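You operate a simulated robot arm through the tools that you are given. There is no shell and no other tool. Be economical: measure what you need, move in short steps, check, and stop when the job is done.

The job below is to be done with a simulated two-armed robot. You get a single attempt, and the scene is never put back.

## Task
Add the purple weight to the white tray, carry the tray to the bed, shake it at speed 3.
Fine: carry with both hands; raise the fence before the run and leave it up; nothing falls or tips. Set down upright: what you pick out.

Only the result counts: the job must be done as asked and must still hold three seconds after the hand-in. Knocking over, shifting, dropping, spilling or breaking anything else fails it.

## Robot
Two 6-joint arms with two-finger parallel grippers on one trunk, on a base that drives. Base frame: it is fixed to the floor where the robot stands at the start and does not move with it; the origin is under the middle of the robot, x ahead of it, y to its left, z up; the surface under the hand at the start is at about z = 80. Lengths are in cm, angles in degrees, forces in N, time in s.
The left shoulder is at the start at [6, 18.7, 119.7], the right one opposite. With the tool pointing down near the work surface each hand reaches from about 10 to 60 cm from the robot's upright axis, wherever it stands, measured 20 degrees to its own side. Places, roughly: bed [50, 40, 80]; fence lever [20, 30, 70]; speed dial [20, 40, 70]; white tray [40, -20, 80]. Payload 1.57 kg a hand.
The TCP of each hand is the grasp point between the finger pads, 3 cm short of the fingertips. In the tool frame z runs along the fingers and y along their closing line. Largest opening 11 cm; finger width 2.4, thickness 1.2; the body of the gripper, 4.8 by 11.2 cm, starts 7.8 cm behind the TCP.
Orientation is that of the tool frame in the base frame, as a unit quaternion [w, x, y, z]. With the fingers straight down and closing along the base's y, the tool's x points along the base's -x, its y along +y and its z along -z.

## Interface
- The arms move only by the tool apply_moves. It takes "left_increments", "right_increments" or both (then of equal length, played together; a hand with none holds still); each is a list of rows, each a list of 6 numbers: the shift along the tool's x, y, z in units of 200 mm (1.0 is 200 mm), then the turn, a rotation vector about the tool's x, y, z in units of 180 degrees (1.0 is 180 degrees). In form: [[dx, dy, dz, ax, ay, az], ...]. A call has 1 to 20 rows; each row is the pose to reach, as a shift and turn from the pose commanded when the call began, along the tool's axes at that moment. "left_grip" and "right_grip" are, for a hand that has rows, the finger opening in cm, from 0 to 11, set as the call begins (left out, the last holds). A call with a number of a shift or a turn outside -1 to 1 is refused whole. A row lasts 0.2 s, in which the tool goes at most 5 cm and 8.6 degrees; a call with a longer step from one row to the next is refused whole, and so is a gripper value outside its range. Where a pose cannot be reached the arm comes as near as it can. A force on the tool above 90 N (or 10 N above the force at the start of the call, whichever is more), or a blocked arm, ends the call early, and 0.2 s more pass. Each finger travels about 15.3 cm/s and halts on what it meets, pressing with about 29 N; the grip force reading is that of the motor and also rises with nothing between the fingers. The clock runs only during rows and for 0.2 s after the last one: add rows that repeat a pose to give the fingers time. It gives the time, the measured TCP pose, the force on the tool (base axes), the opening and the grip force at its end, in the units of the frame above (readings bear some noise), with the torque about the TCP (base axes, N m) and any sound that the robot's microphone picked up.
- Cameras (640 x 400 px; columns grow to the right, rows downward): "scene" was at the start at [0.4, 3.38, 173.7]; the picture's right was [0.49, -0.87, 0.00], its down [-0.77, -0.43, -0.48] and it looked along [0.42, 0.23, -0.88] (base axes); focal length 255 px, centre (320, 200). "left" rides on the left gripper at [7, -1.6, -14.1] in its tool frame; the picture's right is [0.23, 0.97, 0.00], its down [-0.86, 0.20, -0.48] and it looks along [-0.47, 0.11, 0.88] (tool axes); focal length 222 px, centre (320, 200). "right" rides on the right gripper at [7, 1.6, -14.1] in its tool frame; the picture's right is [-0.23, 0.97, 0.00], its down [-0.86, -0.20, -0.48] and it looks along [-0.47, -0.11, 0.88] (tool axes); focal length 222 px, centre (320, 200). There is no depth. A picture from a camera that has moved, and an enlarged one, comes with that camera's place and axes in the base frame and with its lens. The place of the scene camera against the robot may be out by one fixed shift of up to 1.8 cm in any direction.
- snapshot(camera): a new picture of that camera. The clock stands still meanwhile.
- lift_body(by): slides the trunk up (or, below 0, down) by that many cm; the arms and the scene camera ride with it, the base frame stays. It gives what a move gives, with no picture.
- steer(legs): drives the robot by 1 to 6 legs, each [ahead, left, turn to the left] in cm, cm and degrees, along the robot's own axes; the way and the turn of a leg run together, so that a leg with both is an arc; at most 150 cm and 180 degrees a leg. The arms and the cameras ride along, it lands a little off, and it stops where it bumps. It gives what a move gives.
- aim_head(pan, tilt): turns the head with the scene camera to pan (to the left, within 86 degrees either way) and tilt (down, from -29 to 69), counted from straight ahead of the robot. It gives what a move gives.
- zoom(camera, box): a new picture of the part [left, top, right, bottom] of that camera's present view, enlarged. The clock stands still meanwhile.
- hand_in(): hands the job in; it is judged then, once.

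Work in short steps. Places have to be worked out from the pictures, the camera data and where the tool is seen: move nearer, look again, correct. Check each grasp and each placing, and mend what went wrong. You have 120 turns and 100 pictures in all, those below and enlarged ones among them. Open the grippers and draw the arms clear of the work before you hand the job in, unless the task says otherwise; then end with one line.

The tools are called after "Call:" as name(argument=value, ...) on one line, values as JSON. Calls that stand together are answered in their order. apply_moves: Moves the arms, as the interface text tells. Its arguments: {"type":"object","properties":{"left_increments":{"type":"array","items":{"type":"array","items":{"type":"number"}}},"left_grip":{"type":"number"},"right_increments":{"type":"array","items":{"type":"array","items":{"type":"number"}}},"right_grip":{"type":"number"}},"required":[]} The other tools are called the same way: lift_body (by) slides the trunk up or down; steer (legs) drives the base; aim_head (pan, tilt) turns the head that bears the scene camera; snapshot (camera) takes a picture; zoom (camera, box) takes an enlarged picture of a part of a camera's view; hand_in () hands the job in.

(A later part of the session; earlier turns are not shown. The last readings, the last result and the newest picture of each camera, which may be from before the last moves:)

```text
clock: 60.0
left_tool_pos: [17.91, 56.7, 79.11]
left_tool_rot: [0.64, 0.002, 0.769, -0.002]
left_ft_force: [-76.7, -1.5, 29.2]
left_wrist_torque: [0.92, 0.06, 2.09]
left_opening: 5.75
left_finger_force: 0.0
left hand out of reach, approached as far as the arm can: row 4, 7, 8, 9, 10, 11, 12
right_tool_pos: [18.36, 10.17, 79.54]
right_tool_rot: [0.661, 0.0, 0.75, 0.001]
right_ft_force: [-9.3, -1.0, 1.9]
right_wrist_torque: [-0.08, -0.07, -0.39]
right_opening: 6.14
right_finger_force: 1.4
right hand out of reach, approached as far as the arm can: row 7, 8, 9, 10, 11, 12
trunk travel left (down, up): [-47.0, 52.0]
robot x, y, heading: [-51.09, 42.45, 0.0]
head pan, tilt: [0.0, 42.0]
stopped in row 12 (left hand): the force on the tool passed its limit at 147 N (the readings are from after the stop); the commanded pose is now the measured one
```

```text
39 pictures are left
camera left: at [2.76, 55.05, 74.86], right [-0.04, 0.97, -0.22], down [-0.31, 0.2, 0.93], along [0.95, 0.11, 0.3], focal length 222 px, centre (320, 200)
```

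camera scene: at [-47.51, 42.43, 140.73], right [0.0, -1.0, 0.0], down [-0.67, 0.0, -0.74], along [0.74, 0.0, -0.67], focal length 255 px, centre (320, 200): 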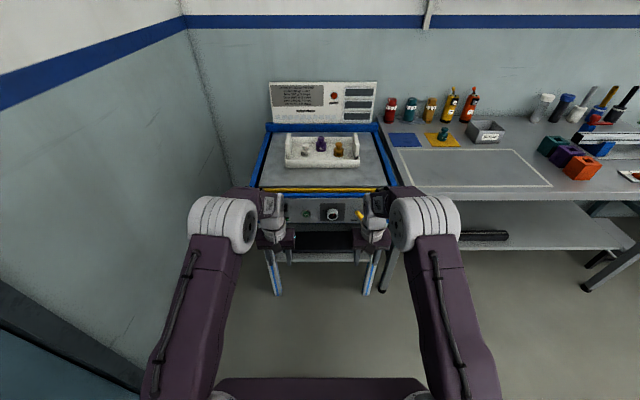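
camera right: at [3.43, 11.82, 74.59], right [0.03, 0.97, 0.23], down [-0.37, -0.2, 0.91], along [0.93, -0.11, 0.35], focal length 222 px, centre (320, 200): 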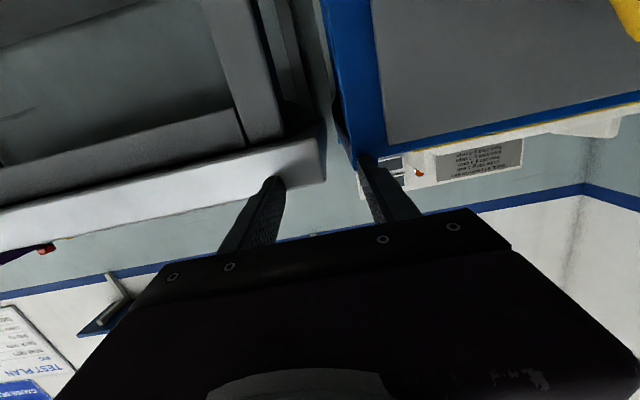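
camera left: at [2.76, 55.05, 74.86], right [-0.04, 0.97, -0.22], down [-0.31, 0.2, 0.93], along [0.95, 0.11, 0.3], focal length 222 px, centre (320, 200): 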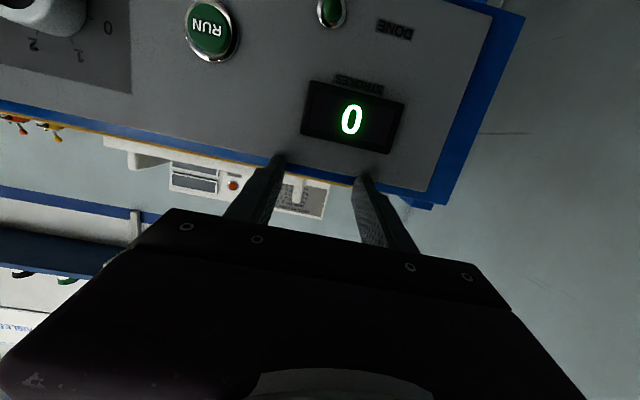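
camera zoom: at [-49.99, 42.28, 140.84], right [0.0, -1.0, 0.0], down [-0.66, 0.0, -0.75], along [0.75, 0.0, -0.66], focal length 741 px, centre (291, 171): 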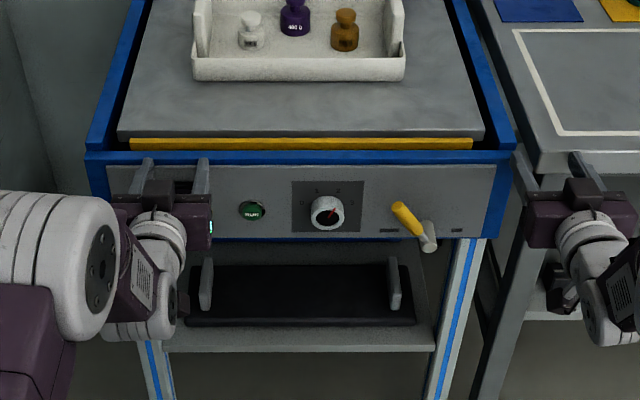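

The arms could not hold that near pose and reached forward, the left fingers touching the shaker front at x≈21. I'll back the base off at once.

Call:
steer(legs=[[-14, 0, 0]])

Call:
snapshot(camera="scene")

Call:
zoom(camera="left", box=[0, 0, 560, 220])

```text
clock: 61.4
left_tool_pos: [5.11, 56.69, 77.75]
left_tool_rot: [0.632, 0.0, 0.775, -0.001]
left_ft_force: [0.5, 0.6, 0.8]
left_wrist_torque: [-0.01, -0.02, 0.0]
left_opening: 5.98
left_finger_force: 0.1
right_tool_pos: [5.5, 10.38, 78.45]
right_tool_rot: [0.655, -0.001, 0.755, 0.0]
right_ft_force: [-0.9, -0.1, 0.8]
right_wrist_torque: [-0.01, 0.03, 0.0]
right_opening: 6.0
right_finger_force: 0.1
trunk travel left (down, up): [-47.0, 52.0]
robot x, y, heading: [-64.67, 41.94, -0.0]
head pan, tilt: [0.0, 42.0]
```

```text
38 pictures are left
camera scene: at [-61.97, 42.43, 140.73], right [0.0, -1.0, 0.0], down [-0.67, 0.0, -0.74], along [0.74, 0.0, -0.67], focal length 255 px, centre (320, 200)
```

scene: 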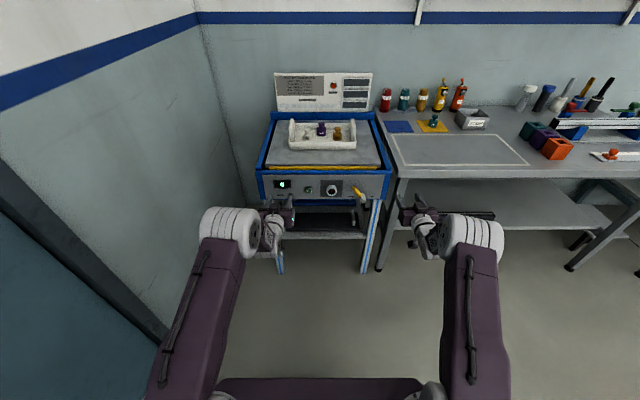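

```text
1.14 times, centred on (280, 110) of left
camera zoom: at [-10.17, 55.13, 73.87], right [-0.04, 0.97, -0.22], down [-0.3, 0.2, 0.93], along [0.95, 0.11, 0.28], focal length 254 px, centre (366, 303)
```

zoom: 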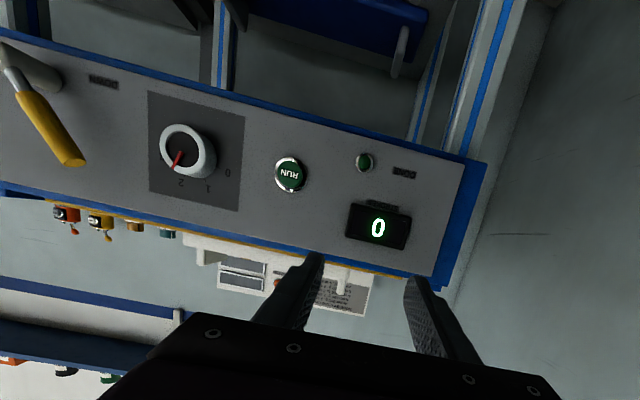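

Everything is still in place. I'll zoom on the panel for the lever and dial marks.

Call:
zoom(camera="scene", box=[255, 155, 395, 225])

Call:
zoom(camera="left", box=[0, 0, 220, 200])

```text
4.57 times, centred on (325, 190) of scene
camera zoom: at [-61.97, 42.43, 140.73], right [0.0, -1.0, 0.0], down [-0.67, 0.0, -0.74], along [0.74, 0.0, -0.67], focal length 1164 px, centre (297, 246)
```

zoom: 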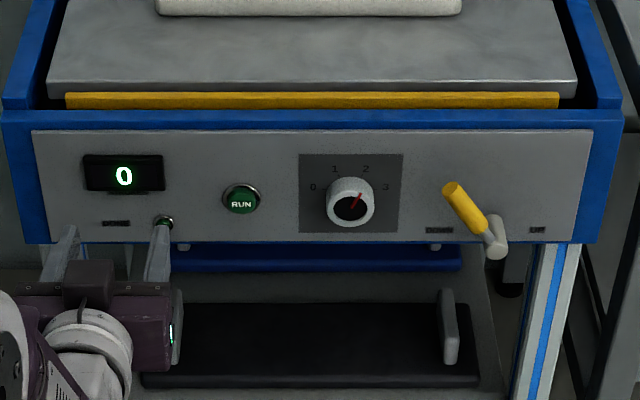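

```text
2.00 times, centred on (110, 100) of left
camera zoom: at [-10.17, 55.13, 73.87], right [-0.04, 0.97, -0.22], down [-0.3, 0.2, 0.93], along [0.95, 0.11, 0.28], focal length 444 px, centre (740, 400)
```

zoom: 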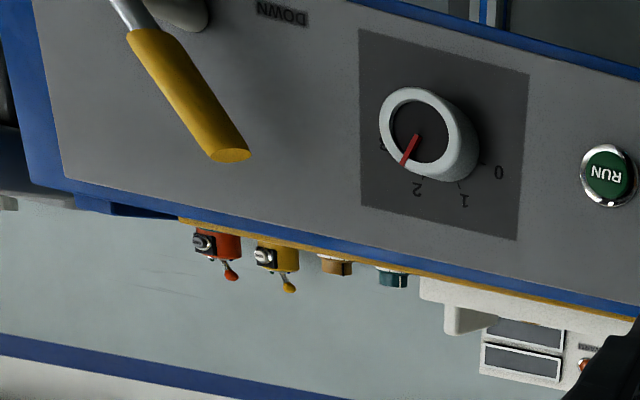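

Geometry: lever pivot at about (y 24.3, z 68.5), handle sticking out at x≈17 with tip at (28.4, 74.4); labels read DOWN (left) and UP (right), so it must swing right. I'll close the right gripper, level it and move it to the left side of the handle, still clear in x.

Call:
apply_moves(right_increments=[[0, 0.15, 0, 0, -0.01, 0], [0, 0.35, 0, 0, -0.02, 0], [0, 0.55, 0, 0, -0.03, 0], [0, 0.75, 0, 0, -0.045, 0], [0, 0.95, 0, 0, -0.045, 0], [0, 1.0, 0, 0, -0.045, 0]], right_grip=0)

Call:
snapshot(camera="scene")

```text
clock: 62.8
left_tool_pos: [5.23, 56.59, 77.63]
left_tool_rot: [0.632, 0.0, 0.775, -0.001]
left_ft_force: [0.2, 0.1, -0.4]
left_wrist_torque: [0.01, 0.02, 0.0]
left_opening: 5.98
left_finger_force: 0.1
right_tool_pos: [10.61, 30.31, 79.42]
right_tool_rot: [0.706, 0.0, 0.708, 0.0]
right_ft_force: [0.0, 0.6, -0.5]
right_wrist_torque: [-0.02, -0.04, 0.0]
right_opening: 0.0
right_finger_force: 20.8
right hand out of reach, approached as far as the arm can: row 1, 2, 3, 4, 5, 6
trunk travel left (down, up): [-47.0, 52.0]
robot x, y, heading: [-64.82, 41.87, -0.0]
head pan, tilt: [0.0, 42.0]
```

```text
34 pictures are left
camera scene: at [-61.81, 42.37, 140.73], right [0.0, -1.0, 0.0], down [-0.67, 0.0, -0.74], along [0.74, 0.0, -0.67], focal length 255 px, centre (320, 200)
```

scene: 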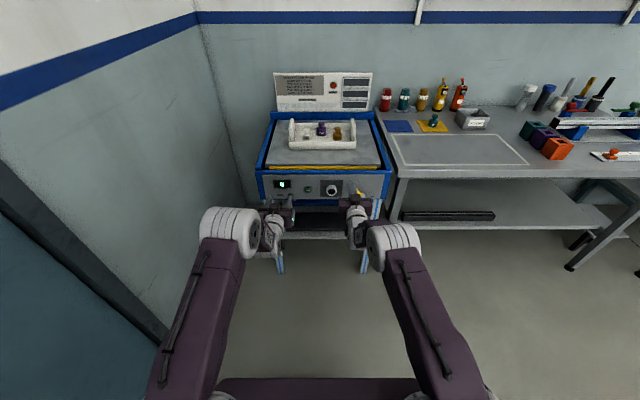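

The near pose is out of reach at this height; a lower shoulder should help. Lowering the trunk 15 cm and then raising the right hand relative to it.

Call:
lift_body(by=-15)

Call:
apply_moves(right_increments=[[-0.1, 0.01, 0, 0, 0, 0], [-0.2, 0.02, 0, 0, 0, 0], [-0.3, 0.03, 0, 0, 0, 0], [-0.42, 0.04, 0, 0, 0, 0], [-0.42, 0.04, 0, 0, 0, 0]])

```text
clock: 64.5
left_tool_pos: [4.98, 56.62, 62.8]
left_tool_rot: [0.632, 0.001, 0.775, -0.002]
left_ft_force: [-0.5, 0.6, 0.8]
left_wrist_torque: [0.0, 0.03, 0.01]
left_opening: 5.99
left_finger_force: 0.0
right_tool_pos: [10.71, 30.38, 64.5]
right_tool_rot: [0.707, -0.001, 0.707, 0.001]
right_ft_force: [0.3, 0.2, 0.7]
right_wrist_torque: [-0.01, 0.02, 0.02]
right_opening: 0.01
right_finger_force: 21.2
trunk travel left (down, up): [-32.0, 67.0]
robot x, y, heading: [-64.87, 42.36, -0.1]
head pan, tilt: [0.0, 42.0]
```

```text
clock: 65.7
left_tool_pos: [5.16, 56.67, 62.69]
left_tool_rot: [0.632, 0.001, 0.775, -0.002]
left_ft_force: [-0.3, 0.4, -0.1]
left_wrist_torque: [-0.02, -0.02, 0.03]
left_opening: 5.99
left_finger_force: 0.0
right_tool_pos: [10.77, 31.1, 72.95]
right_tool_rot: [0.706, 0.0, 0.708, -0.001]
right_ft_force: [0.5, 0.3, -0.1]
right_wrist_torque: [0.01, -0.03, -0.01]
right_opening: 0.0
right_finger_force: 21.7
trunk travel left (down, up): [-32.0, 67.0]
robot x, y, heading: [-65.07, 41.87, -0.0]
head pan, tilt: [0.0, 42.0]
```

Now the hand is at (10.8, 31.1, 73) and level. Checking with the right camera and the scene.

Call:
snapshot(camera="right")

Call:
zoom(camera="scene", box=[260, 90, 400, 190])

```text
33 pictures are left
camera right: at [-3.49, 32.81, 66.2], right [0.0, 0.97, 0.23], down [-0.48, -0.2, 0.86], along [0.88, -0.11, 0.46], focal length 222 px, centre (320, 200)
```

right: 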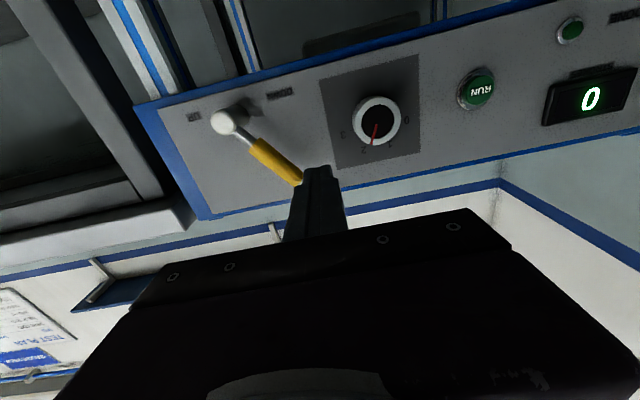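

```text
4.00 times, centred on (330, 140) of scene
camera zoom: at [-61.83, 42.43, 125.73], right [0.0, -1.0, 0.0], down [-0.67, 0.0, -0.74], along [0.74, 0.0, -0.67], focal length 1019 px, centre (280, 440)
```

zoom: 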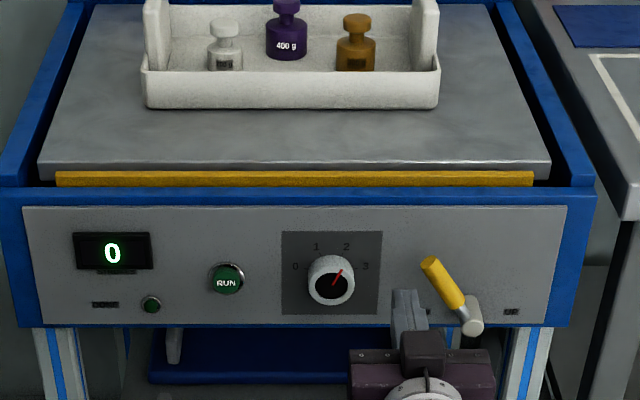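

The handle tip is at (17.7, 28.5, 74.5), pivot near (y 23.9, z 67.3); the closed fingers are 1.3 cm to its left. Driving forward 4.7 cm so the fingers come beside it.

Call:
steer(legs=[[4.7, 0, 0]])

Call:
snapshot(camera="right")

```text
clock: 66.6
left_tool_pos: [10.07, 56.6, 62.62]
left_tool_rot: [0.632, 0.001, 0.775, -0.002]
left_ft_force: [0.3, -0.4, 0.6]
left_wrist_torque: [0.0, 0.0, -0.05]
left_opening: 6.01
left_finger_force: 0.1
right_tool_pos: [15.41, 31.23, 72.85]
right_tool_rot: [0.706, -0.001, 0.709, 0.0]
right_ft_force: [1.2, 0.6, 0.0]
right_wrist_torque: [-0.01, -0.03, 0.0]
right_opening: 0.0
right_finger_force: 21.3
trunk travel left (down, up): [-32.0, 67.0]
robot x, y, heading: [-60.27, 42.58, 0.0]
head pan, tilt: [0.0, 42.0]
```

```text
31 pictures are left
camera right: at [1.28, 32.77, 66.11], right [0.0, 0.97, 0.23], down [-0.48, -0.2, 0.86], along [0.88, -0.11, 0.46], focal length 222 px, centre (320, 200)
```

right: 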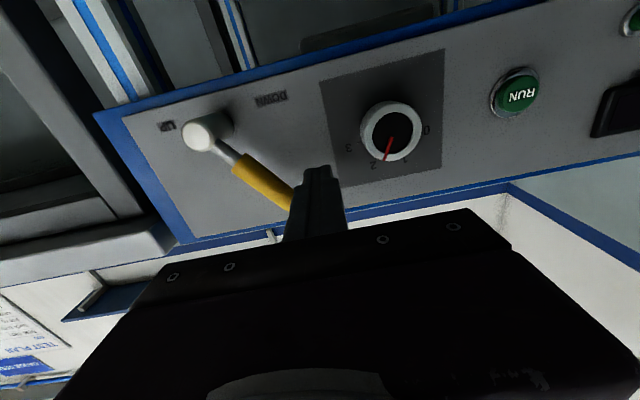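

The fingers are beside the handle. Sweeping to the right 6 cm.

Call:
apply_moves(right_increments=[[0, -0.05, 0, 0, 0, 0], [0, -0.1, 0, 0, 0, 0], [0, -0.15, 0, 0, 0, 0], [0, -0.2, 0, 0, 0, 0], [0, -0.25, 0, 0, 0, 0], [0, -0.3, 0, 0, 0, 0]])

Call:
snapshot(camera="right")

Call:
zoom(camera="scene", box=[260, 90, 400, 190])

```text
clock: 68.0
left_tool_pos: [9.75, 56.71, 62.74]
left_tool_rot: [0.632, 0.0, 0.775, -0.001]
left_ft_force: [0.7, -0.6, 0.2]
left_wrist_torque: [0.03, -0.02, 0.01]
left_opening: 5.99
left_finger_force: 0.1
right_tool_pos: [15.33, 25.06, 73.09]
right_tool_rot: [0.706, 0.0, 0.708, 0.0]
right_ft_force: [-0.7, 2.1, 2.8]
right_wrist_torque: [-0.02, -0.05, 0.01]
right_opening: 0.0
right_finger_force: 21.5
trunk travel left (down, up): [-32.0, 67.0]
robot x, y, heading: [-60.37, 41.93, 0.0]
head pan, tilt: [0.0, 42.0]
```

```text
30 pictures are left
camera right: at [1.26, 26.71, 66.2], right [0.0, 0.97, 0.23], down [-0.48, -0.2, 0.86], along [0.88, -0.11, 0.46], focal length 222 px, centre (320, 200)
```

right: 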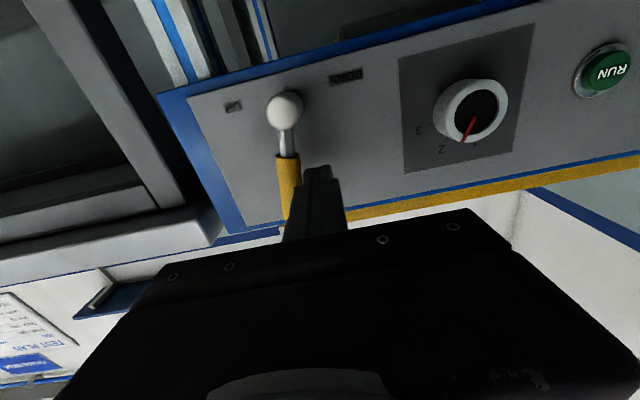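

```text
4.00 times, centred on (330, 140) of scene
camera zoom: at [-57.18, 42.44, 125.73], right [0.0, -1.0, 0.0], down [-0.67, 0.0, -0.74], along [0.74, 0.0, -0.67], focal length 1019 px, centre (280, 440)
```

zoom: 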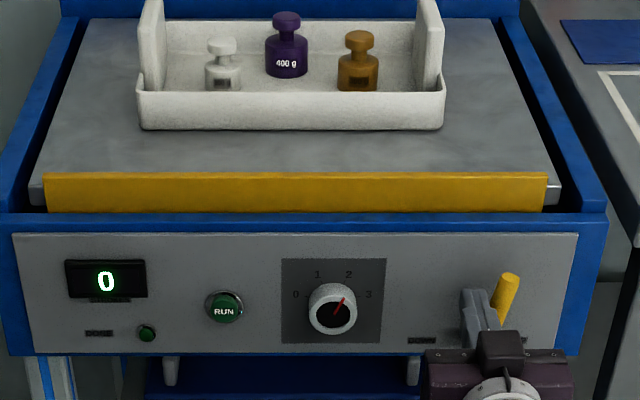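

The fence is rising with the lever. Continuing 3 cm to the end position.

Call:
apply_moves(right_increments=[[0, -0.04, 0, 0, 0, 0], [0, -0.08, 0, 0, 0, 0], [0, -0.12, 0, 0, 0, 0], [0, -0.15, 0, 0, 0, 0], [0, -0.15, 0, 0, 0, 0]])

Call:
zoom(camera="scene", box=[260, 90, 400, 190])

Call:
snapshot(camera="right")

```text
clock: 69.2
left_tool_pos: [9.92, 57.15, 62.71]
left_tool_rot: [0.633, -0.001, 0.775, -0.002]
left_ft_force: [-0.8, -0.4, -0.2]
left_wrist_torque: [-0.03, -0.04, -0.02]
left_opening: 6.03
left_finger_force: 0.0
right_tool_pos: [15.49, 22.9, 72.99]
right_tool_rot: [0.706, -0.005, 0.708, 0.001]
right_ft_force: [-2.6, 32.7, -1.7]
right_wrist_torque: [0.35, 0.01, 0.54]
right_opening: 0.0
right_finger_force: 20.8
trunk travel left (down, up): [-32.0, 67.0]
robot x, y, heading: [-60.07, 42.4, 0.1]
head pan, tilt: [0.0, 42.0]
```

```text
4.00 times, centred on (330, 140) of scene
camera zoom: at [-57.12, 42.94, 125.73], right [0.0, -1.0, 0.0], down [-0.67, 0.0, -0.74], along [0.74, 0.0, -0.67], focal length 1019 px, centre (280, 440)
```

zoom: 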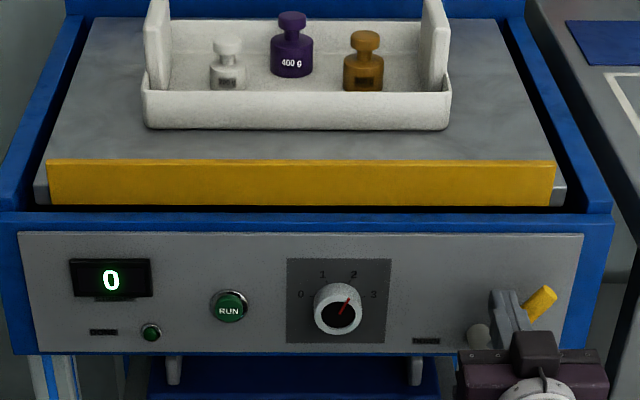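

```text
27 pictures are left
camera right: at [1.3, 24.37, 66.2], right [-0.01, 0.98, 0.22], down [-0.47, -0.2, 0.86], along [0.88, -0.1, 0.46], focal length 222 px, centre (320, 200)
```

right: 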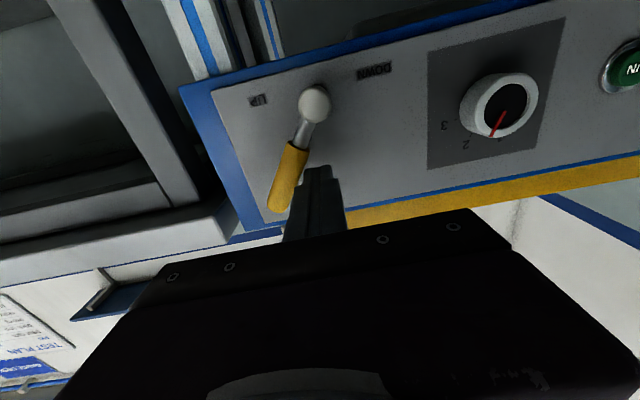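

The lever is at its UP stop (32 N) and the fence stands raised. I'll ease off the lever, then back the base 5 cm.

Call:
apply_moves(right_increments=[[0, 0.04, 0, 0, 0, 0], [0, 0.09, 0, 0, 0, 0], [0, 0.09, 0, 0, 0, 0]])

Call:
steer(legs=[[-6, 0, 0]])

Call:
apply_moves(right_increments=[[0.03, 0.15, 0, 0, 0, 0], [0.06, 0.3, 0, 0, 0, 0], [0.1, 0.45, 0, 0, 0, 0], [0.12, 0.62, 0, 0, 0, 0], [0.12, 0.62, 0, 0, 0, 0]], right_grip=7)

Call:
snapshot(camera="right")

Call:
zoom(camera="scene", box=[260, 90, 400, 190])

```text
clock: 70.0
left_tool_pos: [9.69, 56.61, 62.66]
left_tool_rot: [0.633, 0.001, 0.774, -0.002]
left_ft_force: [1.0, 0.5, 0.3]
left_wrist_torque: [0.02, 0.0, 0.0]
left_opening: 5.98
left_finger_force: 0.0
right_tool_pos: [15.37, 23.51, 72.91]
right_tool_rot: [0.706, 0.001, 0.708, -0.001]
right_ft_force: [0.1, 0.1, -0.6]
right_wrist_torque: [0.01, -0.02, 0.04]
right_opening: 0.0
right_finger_force: 21.1
trunk travel left (down, up): [-32.0, 67.0]
robot x, y, heading: [-60.48, 42.31, -0.2]
head pan, tilt: [0.0, 42.0]
```

```text
clock: 71.0
left_tool_pos: [3.63, 56.69, 62.79]
left_tool_rot: [0.633, 0.002, 0.774, -0.003]
left_ft_force: [-1.0, 0.0, -0.1]
left_wrist_torque: [0.05, -0.01, 0.0]
left_opening: 5.97
left_finger_force: 0.1
right_tool_pos: [9.3, 24.0, 73.16]
right_tool_rot: [0.707, 0.0, 0.708, 0.0]
right_ft_force: [0.0, -1.3, 0.3]
right_wrist_torque: [0.05, 0.04, 0.02]
right_opening: 0.0
right_finger_force: 21.2
trunk travel left (down, up): [-32.0, 67.0]
robot x, y, heading: [-65.91, 42.2, 0.0]
head pan, tilt: [0.0, 42.0]
```

```text
clock: 72.2
left_tool_pos: [3.82, 56.65, 62.74]
left_tool_rot: [0.632, 0.001, 0.775, -0.002]
left_ft_force: [-1.1, -0.1, 0.1]
left_wrist_torque: [-0.02, -0.01, -0.01]
left_opening: 6.0
left_finger_force: 0.2
right_tool_pos: [9.35, 36.31, 70.59]
right_tool_rot: [0.706, 0.001, 0.708, -0.001]
right_ft_force: [0.4, 0.5, -0.2]
right_wrist_torque: [-0.04, -0.02, -0.04]
right_opening: 7.01
right_finger_force: 0.0
trunk travel left (down, up): [-32.0, 67.0]
robot x, y, heading: [-66.31, 42.3, 0.2]
head pan, tilt: [0.0, 42.0]
```

```text
26 pictures are left
camera right: at [-4.78, 37.93, 63.77], right [0.0, 0.97, 0.23], down [-0.48, -0.2, 0.86], along [0.88, -0.11, 0.46], focal length 222 px, centre (320, 200)
```

right: 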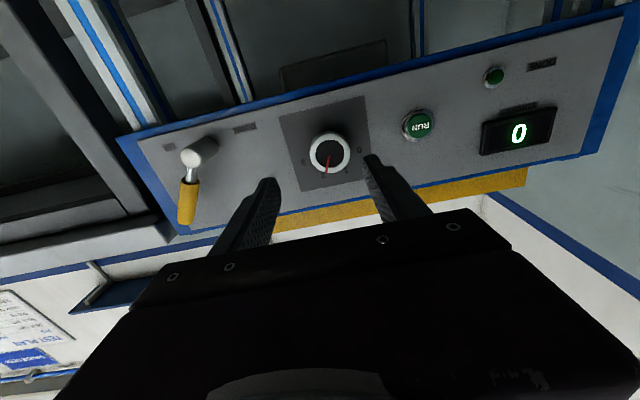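

```text
4.00 times, centred on (330, 140) of scene
camera zoom: at [-63.17, 42.43, 125.73], right [0.0, -1.0, 0.0], down [-0.67, 0.0, -0.74], along [0.74, 0.0, -0.67], focal length 1019 px, centre (280, 440)
```

zoom: 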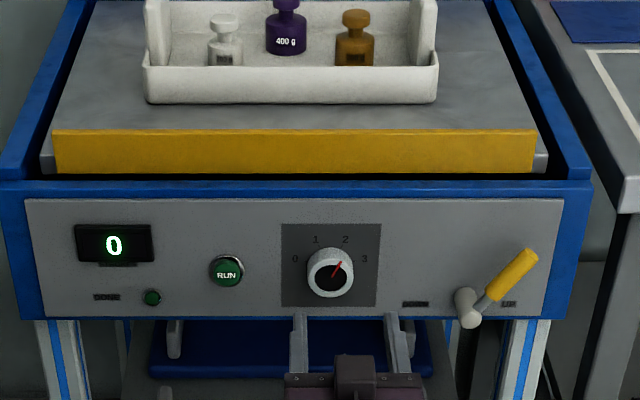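

The lever stays at UP and the fence stays raised. The dial centre is at about (y 37.2, z 70.6); I'll centre the gripper and drive 5.5 cm forward.

Call:
apply_moves(right_increments=[[0, 0.04, 0, 0, 0, 0], [0, 0.045, 0, 0, 0, 0]])

Call:
steer(legs=[[5, 0, 0]])

Call:
zoom(camera="right", box=[200, 50, 460, 230])

```text
clock: 72.8
left_tool_pos: [3.71, 56.69, 62.71]
left_tool_rot: [0.631, 0.001, 0.775, -0.002]
left_ft_force: [0.7, -0.3, 0.7]
left_wrist_torque: [0.0, 0.01, 0.01]
left_opening: 6.0
left_finger_force: 0.1
right_tool_pos: [9.27, 37.12, 70.57]
right_tool_rot: [0.706, 0.0, 0.708, -0.001]
right_ft_force: [-0.5, -0.2, -0.5]
right_wrist_torque: [0.03, -0.02, -0.02]
right_opening: 7.01
right_finger_force: 0.0
trunk travel left (down, up): [-32.0, 67.0]
robot x, y, heading: [-66.2, 42.43, 0.1]
head pan, tilt: [0.0, 42.0]
```

```text
clock: 73.7
left_tool_pos: [8.82, 56.72, 62.64]
left_tool_rot: [0.632, 0.0, 0.775, -0.001]
left_ft_force: [0.4, 0.0, 0.1]
left_wrist_torque: [0.0, 0.0, -0.01]
left_opening: 6.01
left_finger_force: 0.0
right_tool_pos: [14.29, 37.23, 70.55]
right_tool_rot: [0.706, 0.0, 0.708, -0.001]
right_ft_force: [0.5, 0.1, -0.1]
right_wrist_torque: [0.0, -0.03, 0.0]
right_opening: 7.02
right_finger_force: 0.0
trunk travel left (down, up): [-32.0, 67.0]
robot x, y, heading: [-60.98, 42.34, 0.0]
head pan, tilt: [0.0, 42.0]
```

```text
2.22 times, centred on (330, 140) of right
camera zoom: at [0.13, 38.83, 63.7], right [0.0, 0.97, 0.23], down [-0.47, -0.2, 0.86], along [0.88, -0.11, 0.46], focal length 494 px, centre (298, 333)
```

zoom: 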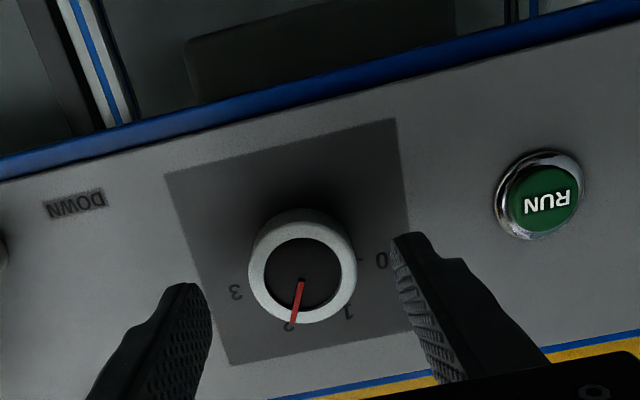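

Knob at (y 37.3, z 70.8), well between the fingers. Advancing 2.4 cm with the arm, then closing.

Call:
apply_moves(right_increments=[[-0.01, 0, 0.04, 0, 0, 0], [-0.01, 0, 0.08, 0, 0, 0], [-0.01, 0, 0.12, 0, 0, 0], [-0.01, 0, 0.12, 0, 0, 0]])

Call:
apply_moves(right_increments=[[0, 0, 0, 0, 0, 0], [0, 0, 0, 0, 0, 0], [0, 0, 0, 0, 0, 0]], right_grip=3)

Call:
zoom(camera="right", box=[200, 50, 460, 230])

```text
clock: 74.7
left_tool_pos: [8.76, 56.73, 62.66]
left_tool_rot: [0.632, 0.0, 0.775, -0.002]
left_ft_force: [0.2, -0.5, -0.1]
left_wrist_torque: [-0.03, 0.0, -0.01]
left_opening: 6.01
left_finger_force: 0.0
right_tool_pos: [16.73, 37.17, 70.78]
right_tool_rot: [0.706, 0.001, 0.708, -0.001]
right_ft_force: [0.2, 0.6, 0.5]
right_wrist_torque: [0.02, 0.0, -0.02]
right_opening: 7.01
right_finger_force: 0.0
trunk travel left (down, up): [-32.0, 67.0]
robot x, y, heading: [-61.47, 42.74, -0.1]
head pan, tilt: [0.0, 42.0]
```

```text
clock: 75.5
left_tool_pos: [8.79, 56.69, 62.71]
left_tool_rot: [0.633, 0.0, 0.774, -0.002]
left_ft_force: [-0.9, -0.3, 0.4]
left_wrist_torque: [0.01, -0.01, -0.01]
left_opening: 5.98
left_finger_force: 0.0
right_tool_pos: [16.65, 37.44, 70.74]
right_tool_rot: [0.706, -0.001, 0.708, 0.0]
right_ft_force: [1.7, 5.2, 0.6]
right_wrist_torque: [-0.02, -0.03, 0.02]
right_opening: 4.35
right_finger_force: 44.9
trunk travel left (down, up): [-32.0, 67.0]
robot x, y, heading: [-61.37, 42.41, 0.1]
head pan, tilt: [0.0, 42.0]
```

```text
2.22 times, centred on (330, 140) of right
camera zoom: at [2.47, 38.95, 63.94], right [0.0, 0.97, 0.23], down [-0.48, -0.2, 0.86], along [0.88, -0.11, 0.46], focal length 494 px, centre (298, 333)
```

zoom: 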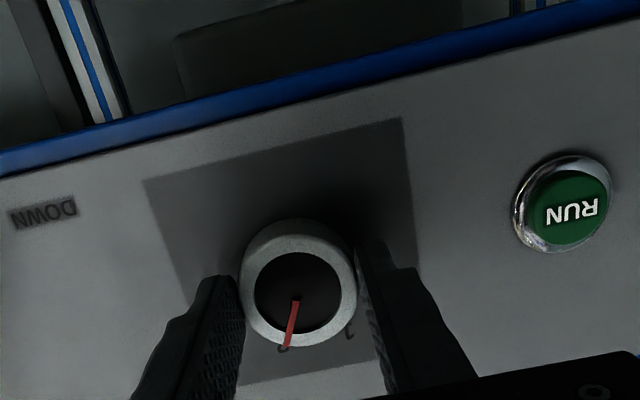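

The knob is gripped (4.35 cm). Turning clockwise about 50°, toward 3.

Call:
apply_moves(right_increments=[[0, 0.005, 0, 0, 0, 0.04], [0, 0.005, 0, 0, 0, 0.08], [0, 0.005, 0, 0, 0, 0.12], [0, 0.005, 0, 0, 0, 0.16], [0, 0.005, 0, 0, 0, 0.2], [0, 0.005, 0, 0, 0, 0.24], [0, 0.005, 0, 0, 0, 0.27]])

Call:
zoom(camera="right", box=[200, 50, 460, 230])

Call:
zoom(camera="scene", box=[290, 100, 380, 180])

```text
clock: 77.1
left_tool_pos: [8.72, 56.67, 62.73]
left_tool_rot: [0.632, 0.001, 0.775, -0.003]
left_ft_force: [0.8, -0.1, 0.6]
left_wrist_torque: [-0.02, -0.01, 0.0]
left_opening: 5.99
left_finger_force: 0.0
right_tool_pos: [16.66, 37.42, 70.76]
right_tool_rot: [0.643, 0.292, 0.645, 0.292]
right_ft_force: [1.7, 5.7, -0.1]
right_wrist_torque: [0.03, -0.29, 0.75]
right_opening: 4.35
right_finger_force: 45.3
trunk travel left (down, up): [-32.0, 67.0]
robot x, y, heading: [-61.46, 42.19, 0.2]
head pan, tilt: [0.0, 42.0]
```

```text
2.22 times, centred on (330, 140) of right
camera zoom: at [2.48, 43.68, 67.52], right [0.0, 0.47, 0.88], down [-0.48, -0.77, 0.42], along [0.88, -0.42, 0.22], focal length 494 px, centre (298, 333)
```

zoom: 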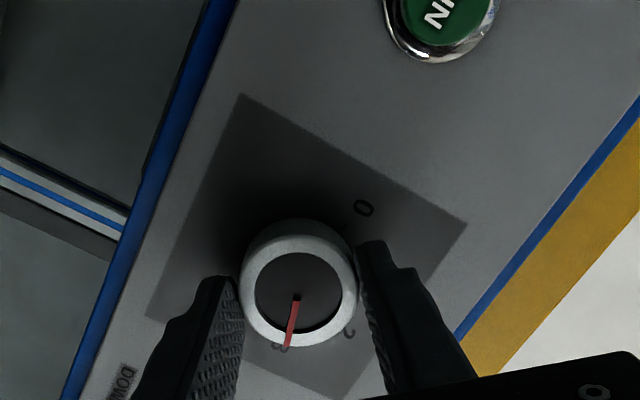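

```text
5.00 times, centred on (335, 140) of scene
camera zoom: at [-58.2, 42.51, 125.73], right [0.0, -1.0, 0.0], down [-0.67, 0.0, -0.74], along [0.74, 0.0, -0.67], focal length 1273 px, centre (245, 500)
```

zoom: 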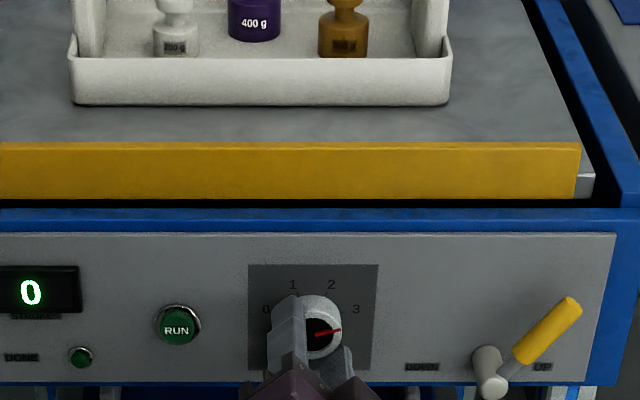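

The pointer now lies on the 3. Releasing and backing the base off 7 cm.

Call:
apply_moves(right_increments=[[0, 0, 0, 0, 0, 0], [0, 0, 0, 0, 0, 0], [0, 0, -0.1, 0, 0, 0], [0, 0, -0.2, 0, 0, 0], [0, 0, -0.3, 0, 0, 0]], right_grip=7)

Call:
steer(legs=[[-5, 0, 0]])

Call:
zoom(camera="right", box=[180, 20, 460, 230])

```text
clock: 78.3
left_tool_pos: [8.66, 56.68, 62.66]
left_tool_rot: [0.632, 0.001, 0.775, -0.002]
left_ft_force: [0.7, 0.1, -0.1]
left_wrist_torque: [0.02, -0.02, -0.02]
left_opening: 6.02
left_finger_force: 0.0
right_tool_pos: [11.63, 37.28, 70.79]
right_tool_rot: [0.644, 0.291, 0.645, 0.291]
right_ft_force: [-1.1, 0.8, 1.4]
right_wrist_torque: [-0.06, 0.03, 0.03]
right_opening: 7.0
right_finger_force: 0.0
right hand out of reach, approached as far as the arm can: row 5
trunk travel left (down, up): [-32.0, 67.0]
robot x, y, heading: [-61.08, 42.27, 0.2]
head pan, tilt: [0.0, 42.0]
```

```text
clock: 79.2
left_tool_pos: [3.71, 56.73, 62.86]
left_tool_rot: [0.633, 0.0, 0.774, -0.001]
left_ft_force: [-0.6, 0.0, 0.5]
left_wrist_torque: [0.02, 0.02, 0.03]
left_opening: 6.02
left_finger_force: 0.0
right_tool_pos: [6.54, 37.32, 70.88]
right_tool_rot: [0.644, 0.291, 0.645, 0.29]
right_ft_force: [0.4, 0.1, 0.5]
right_wrist_torque: [0.0, 0.01, -0.02]
right_opening: 7.0
right_finger_force: 0.1
trunk travel left (down, up): [-32.0, 67.0]
robot x, y, heading: [-66.22, 42.34, 0.2]
head pan, tilt: [0.0, 42.0]
```

```text
1.90 times, centred on (320, 125) of right
camera zoom: at [-7.53, 43.57, 67.58], right [0.0, 0.47, 0.88], down [-0.48, -0.77, 0.42], along [0.88, -0.42, 0.23], focal length 423 px, centre (320, 343)
```

zoom: 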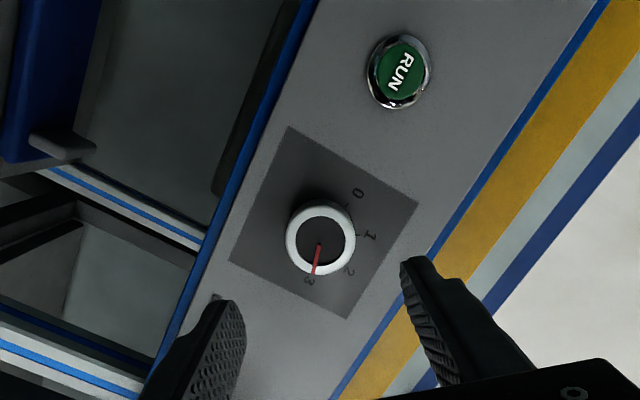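

The dial reads 3. The RUN button is at about (20, 47.5, 70.6). I'll move the right hand away (unrolling it) and bring the closed left gripper in front of the button.

Call:
apply_moves(right_increments=[[-0.07, -0.06, 0, 0, 0, -0.04], [-0.14, -0.12, 0, 0, 0, -0.08], [-0.21, -0.18, 0, 0, 0, -0.12], [-0.28, -0.24, 0, 0, 0, -0.16], [-0.35, -0.3, 0, 0, 0, -0.2], [-0.4, -0.35, 0, 0, 0, -0.24], [-0.45, -0.396, 0, 0, 0, -0.27]])

Call:
apply_moves(left_increments=[[-0.08, 0, 0, 0, -0.01, 0], [-0.16, 0, 0, 0, -0.02, 0], [-0.24, -0.1, 0, 0, -0.03, 0], [-0.32, -0.2, 0, 0, -0.045, 0], [-0.38, -0.3, 0, 0, -0.064, 0], [-0.38, -0.4, 0, 0, -0.064, 0], [-0.38, -0.46, 0, 0, -0.064, 0], [-0.38, -0.46, 0, 0, -0.064, 0]], left_grip=0)

Call:
snapshot(camera="left")

```text
clock: 80.8
left_tool_pos: [3.65, 56.66, 62.64]
left_tool_rot: [0.632, 0.001, 0.775, -0.001]
left_ft_force: [-0.8, 0.5, -0.5]
left_wrist_torque: [0.04, -0.04, -0.02]
left_opening: 6.01
left_finger_force: 0.0
right_tool_pos: [7.6, 25.29, 71.25]
right_tool_rot: [0.705, -0.001, 0.71, -0.001]
right_ft_force: [0.4, 0.4, 0.3]
right_wrist_torque: [0.0, -0.01, 0.01]
right_opening: 6.99
right_finger_force: 0.0
right hand out of reach, approached as far as the arm can: row 2, 3, 4, 5, 6, 7
trunk travel left (down, up): [-32.0, 67.0]
robot x, y, heading: [-66.48, 42.65, 0.1]
head pan, tilt: [0.0, 42.0]
```

```text
clock: 82.6
left_tool_pos: [6.74, 47.15, 70.62]
left_tool_rot: [0.705, 0.0, 0.709, -0.001]
left_ft_force: [0.6, 1.0, 0.2]
left_wrist_torque: [-0.01, 0.0, 0.03]
left_opening: 0.01
left_finger_force: 21.4
left hand out of reach, approached as far as the arm can: row 4, 5, 6, 7, 8
right_tool_pos: [7.63, 25.31, 71.04]
right_tool_rot: [0.705, -0.001, 0.709, 0.001]
right_ft_force: [0.6, -0.6, 0.6]
right_wrist_torque: [-0.01, -0.01, 0.0]
right_opening: 7.01
right_finger_force: 0.2
trunk travel left (down, up): [-32.0, 67.0]
robot x, y, heading: [-66.42, 42.42, -0.1]
head pan, tilt: [0.0, 42.0]
```

```text
19 pictures are left
camera left: at [-7.48, 45.67, 63.86], right [0.0, 0.97, -0.23], down [-0.47, 0.2, 0.86], along [0.88, 0.11, 0.46], focal length 222 px, centre (320, 200)
```

left: 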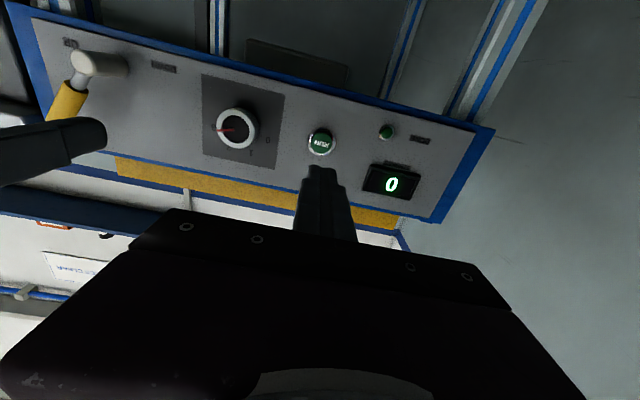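

Aligned with RUN in y and z. I'll extend only the left arm, to about 2 cm short of the button, and check.

Call:
apply_moves(left_increments=[[0, 0, 0.1, 0, 0, 0], [0, 0, 0.2, 0, 0, 0], [0, 0, 0.3, 0, 0, 0], [0, 0, 0.4, 0, 0, 0], [0, 0, 0.46, 0, 0, 0], [0, 0, 0.46, 0, 0, 0]])

Call:
zoom(camera="left", box=[200, 50, 440, 250])

```text
clock: 84.0
left_tool_pos: [15.76, 46.98, 70.76]
left_tool_rot: [0.707, 0.001, 0.708, -0.001]
left_ft_force: [0.4, 0.1, -0.4]
left_wrist_torque: [0.01, 0.0, 0.0]
left_opening: 0.0
left_finger_force: 21.1
left hand out of reach, approached as far as the arm can: row 5
right_tool_pos: [7.52, 25.33, 71.21]
right_tool_rot: [0.705, -0.001, 0.709, 0.001]
right_ft_force: [0.3, 0.4, 0.1]
right_wrist_torque: [0.01, -0.03, -0.03]
right_opening: 7.0
right_finger_force: 0.0
trunk travel left (down, up): [-32.0, 67.0]
robot x, y, heading: [-66.21, 42.47, -0.2]
head pan, tilt: [0.0, 42.0]
```

```text
2.00 times, centred on (320, 150) of left
camera zoom: at [1.57, 45.46, 63.91], right [0.0, 0.97, -0.23], down [-0.48, 0.2, 0.86], along [0.88, 0.11, 0.46], focal length 444 px, centre (320, 300)
```

zoom: 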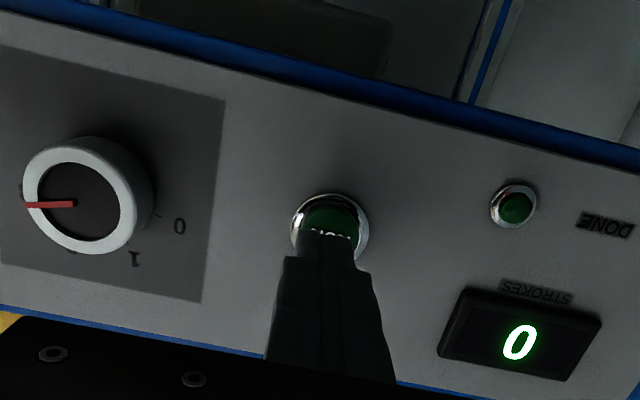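

Slight correction (y +0.3, z −0.5), then a gentle press of 1.4 cm.

Call:
apply_moves(left_increments=[[0.025, 0.015, 0, 0, 0, 0], [0.025, 0.015, 0.02, 0, 0, 0], [0.025, 0.015, 0.04, 0, 0, 0], [0.025, 0.015, 0.055, 0, 0, 0], [0.025, 0.015, 0.07, 0, 0, 0]])

Call:
zoom(camera="left", box=[200, 50, 440, 250])

```text
clock: 85.2
left_tool_pos: [15.67, 47.4, 70.15]
left_tool_rot: [0.707, 0.001, 0.707, -0.003]
left_ft_force: [-0.3, -1.0, 0.5]
left_wrist_torque: [0.0, -0.02, 0.01]
left_opening: 0.0
left_finger_force: 21.5
left hand out of reach, approached as far as the arm can: row 2, 3, 4, 5
right_tool_pos: [7.53, 25.31, 71.28]
right_tool_rot: [0.705, -0.001, 0.71, 0.001]
right_ft_force: [0.6, 0.6, -0.8]
right_wrist_torque: [0.02, 0.01, -0.02]
right_opening: 6.98
right_finger_force: 0.1
trunk travel left (down, up): [-32.0, 67.0]
robot x, y, heading: [-66.22, 42.65, 0.1]
head pan, tilt: [0.0, 42.0]
```

```text
2.00 times, centred on (320, 150) of left
camera zoom: at [1.6, 45.88, 63.38], right [0.01, 0.97, -0.23], down [-0.48, 0.2, 0.85], along [0.88, 0.1, 0.47], focal length 444 px, centre (320, 300)
```

zoom: 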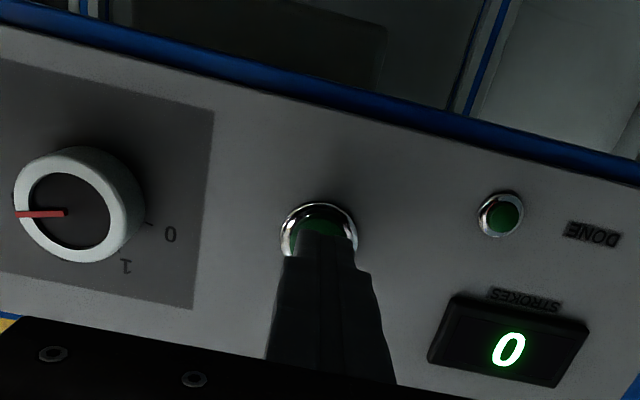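

The left arm is at full extension (fingertips x≈18.7). I'll finish the press with small base moves.

Call:
steer(legs=[[1.0, 0, 0]])

```text
clock: 86.0
left_tool_pos: [16.78, 47.43, 70.18]
left_tool_rot: [0.707, 0.003, 0.707, -0.002]
left_ft_force: [0.3, -0.3, 0.1]
left_wrist_torque: [0.02, -0.01, -0.01]
left_opening: 0.0
left_finger_force: 21.4
right_tool_pos: [8.73, 25.43, 71.13]
right_tool_rot: [0.705, 0.0, 0.71, 0.0]
right_ft_force: [0.8, -0.7, 0.8]
right_wrist_torque: [0.01, -0.02, -0.02]
right_opening: 6.99
right_finger_force: 0.2
trunk travel left (down, up): [-32.0, 67.0]
robot x, y, heading: [-65.32, 42.14, -0.1]
head pan, tilt: [0.0, 42.0]
```

No contact yet (tips ≈19.8). Another 0.5 cm.

Call:
steer(legs=[[0.5, 0, 0]])

```text
clock: 86.7
left_tool_pos: [17.26, 47.43, 70.31]
left_tool_rot: [0.707, 0.001, 0.707, -0.002]
left_ft_force: [-2.7, -0.9, 1.5]
left_wrist_torque: [0.03, -0.04, -0.02]
left_opening: 0.0
left_finger_force: 21.1
right_tool_pos: [9.18, 25.29, 71.22]
right_tool_rot: [0.704, 0.0, 0.71, 0.0]
right_ft_force: [0.7, 0.1, -0.4]
right_wrist_torque: [0.02, 0.03, 0.02]
right_opening: 7.02
right_finger_force: 0.1
trunk travel left (down, up): [-32.0, 67.0]
robot x, y, heading: [-64.78, 42.39, 0.1]
head pan, tilt: [0.0, 42.0]
heard: click
```

A click was heard on contact. Checking the display.

Call:
zoom(camera="left", box=[200, 50, 440, 250])

```text
2.00 times, centred on (320, 150) of left
camera zoom: at [3.08, 45.88, 63.44], right [0.01, 0.97, -0.23], down [-0.48, 0.2, 0.85], along [0.88, 0.1, 0.47], focal length 444 px, centre (320, 300)
```

zoom: 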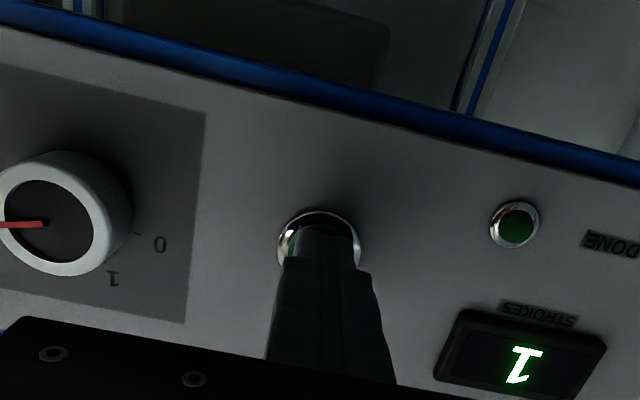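

Strokes are counting (1): the run has started. I'll back off 8 cm to release the button and let it run.

Call:
steer(legs=[[-10, 0, 0]])

Call:
snapshot(camera="scene")

Call:
zoom(camera="scene", box=[260, 90, 400, 190])

```text
clock: 87.8
left_tool_pos: [7.53, 47.16, 70.43]
left_tool_rot: [0.708, 0.003, 0.706, -0.004]
left_ft_force: [-0.4, 0.1, 0.5]
left_wrist_torque: [-0.03, 0.01, -0.01]
left_opening: 0.03
left_finger_force: 21.4
right_tool_pos: [-0.69, 25.21, 71.26]
right_tool_rot: [0.705, 0.0, 0.709, 0.0]
right_ft_force: [-0.8, -0.6, 0.7]
right_wrist_torque: [-0.02, 0.03, 0.01]
right_opening: 7.0
right_finger_force: 0.0
trunk travel left (down, up): [-32.0, 67.0]
robot x, y, heading: [-74.26, 42.27, -0.1]
head pan, tilt: [0.0, 42.0]
```

```text
15 pictures are left
camera scene: at [-71.49, 42.44, 125.73], right [0.0, -1.0, 0.0], down [-0.67, 0.0, -0.74], along [0.74, 0.0, -0.67], focal length 255 px, centre (320, 200)
```

scene: 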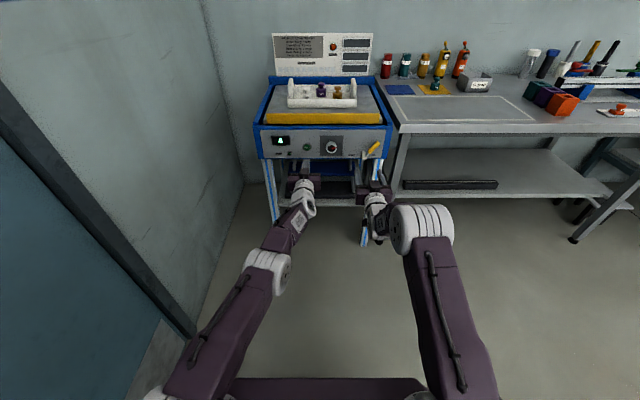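

```text
4.00 times, centred on (330, 140) of scene
camera zoom: at [-71.49, 42.44, 125.73], right [0.0, -1.0, 0.0], down [-0.67, 0.0, -0.74], along [0.74, 0.0, -0.67], focal length 1019 px, centre (280, 440)
```

zoom: 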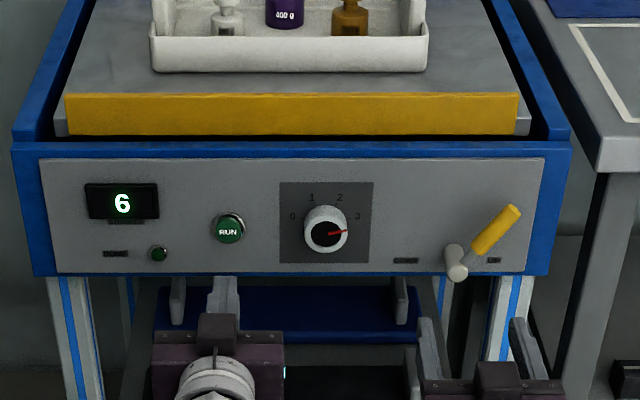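

The run is under way (6 strokes). I'll wait with idle rows, opening the left gripper.

Call:
apply_moves(left_increments=[[0, 0, -0.02, 0, 0, 0], [0, 0, -0.04, 0, 0, 0], [0, 0, -0.06, 0, 0, 0], [0, 0, -0.08, 0, 0, 0], [0, 0, -0.1, 0, 0, 0], [0, 0, -0.1, 0, 0, 0], [0, 0, -0.1, 0, 0, 0], [0, 0, -0.1, 0, 0, 0], [0, 0, -0.1, 0, 0, 0], [0, 0, -0.1, 0, 0, 0], [0, 0, -0.1, 0, 0, 0], [0, 0, -0.1, 0, 0, 0], [0, 0, -0.1, 0, 0, 0], [0, 0, -0.1, 0, 0, 0], [0, 0, -0.1, 0, 0, 0], [0, 0, -0.1, 0, 0, 0], [0, 0, -0.1, 0, 0, 0], [0, 0, -0.1, 0, 0, 0], [0, 0, -0.1, 0, 0, 0], [0, 0, -0.1, 0, 0, 0]], left_grip=7)

Call:
zoom(camera="scene", box=[250, 70, 400, 170])

```text
clock: 92.0
left_tool_pos: [5.57, 47.23, 70.31]
left_tool_rot: [0.707, 0.002, 0.707, -0.003]
left_ft_force: [-0.1, 0.2, -0.9]
left_wrist_torque: [0.0, 0.0, 0.0]
left_opening: 7.0
left_finger_force: 0.0
right_tool_pos: [-0.54, 25.1, 71.3]
right_tool_rot: [0.705, 0.001, 0.709, -0.001]
right_ft_force: [0.2, 0.3, 0.0]
right_wrist_torque: [0.04, -0.01, 0.01]
right_opening: 6.98
right_finger_force: 0.0
trunk travel left (down, up): [-32.0, 67.0]
robot x, y, heading: [-74.63, 42.21, -0.0]
head pan, tilt: [0.0, 42.0]
```

```text
4.00 times, centred on (325, 120) of scene
camera zoom: at [-71.37, 42.44, 125.73], right [0.0, -1.0, 0.0], down [-0.67, 0.0, -0.74], along [0.74, 0.0, -0.67], focal length 1019 px, centre (300, 520)
```

zoom: 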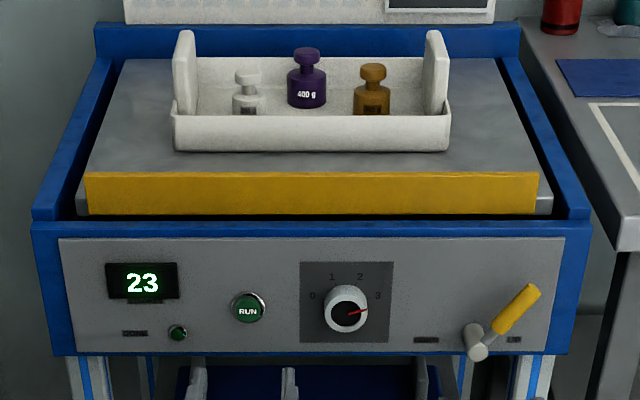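

23 strokes, all weights upright, tray in place. Waiting on.

Call:
apply_moves(left_increments=[[0, 0, 0, 0, 0, 0], [0, 0, 0, 0, 0, 0], [0, 0, 0, 0, 0, 0], [0, 0, 0, 0, 0, 0], [0, 0, 0, 0, 0, 0], [0, 0, 0, 0, 0, 0], [0, 0, 0, 0, 0, 0], [0, 0, 0, 0, 0, 0], [0, 0, 0, 0, 0, 0], [0, 0, 0, 0, 0, 0], [0, 0, 0, 0, 0, 0], [0, 0, 0, 0, 0, 0], [0, 0, 0, 0, 0, 0], [0, 0, 0, 0, 0, 0], [0, 0, 0, 0, 0, 0], [0, 0, 0, 0, 0, 0], [0, 0, 0, 0, 0, 0], [0, 0, 0, 0, 0, 0], [0, 0, 0, 0, 0, 0], [0, 0, 0, 0, 0, 0]])

Call:
zoom(camera="scene", box=[250, 70, 400, 170])

```text
clock: 96.2
left_tool_pos: [5.54, 47.37, 70.41]
left_tool_rot: [0.707, 0.004, 0.707, -0.004]
left_ft_force: [-0.8, -0.3, 0.1]
left_wrist_torque: [-0.03, 0.03, -0.01]
left_opening: 7.0
left_finger_force: 0.0
right_tool_pos: [-0.6, 25.14, 71.38]
right_tool_rot: [0.705, 0.001, 0.709, -0.002]
right_ft_force: [-0.2, 1.0, -0.6]
right_wrist_torque: [0.0, 0.0, 0.03]
right_opening: 7.0
right_finger_force: 0.1
trunk travel left (down, up): [-32.0, 67.0]
robot x, y, heading: [-74.51, 42.56, -0.2]
head pan, tilt: [0.0, 42.0]
```

```text
4.00 times, centred on (325, 120) of scene
camera zoom: at [-71.37, 42.44, 125.73], right [0.0, -1.0, 0.0], down [-0.67, 0.0, -0.74], along [0.74, 0.0, -0.67], focal length 1019 px, centre (300, 520)
```

zoom: 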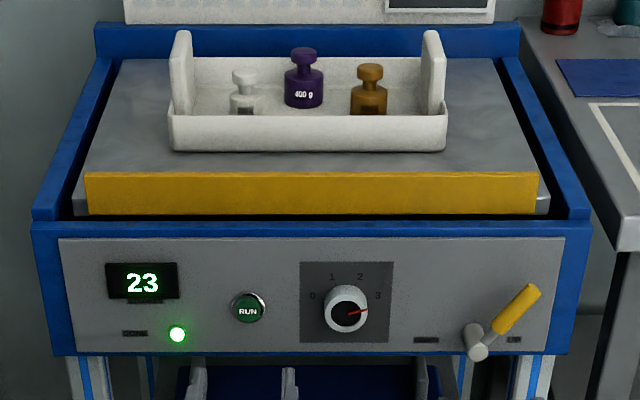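

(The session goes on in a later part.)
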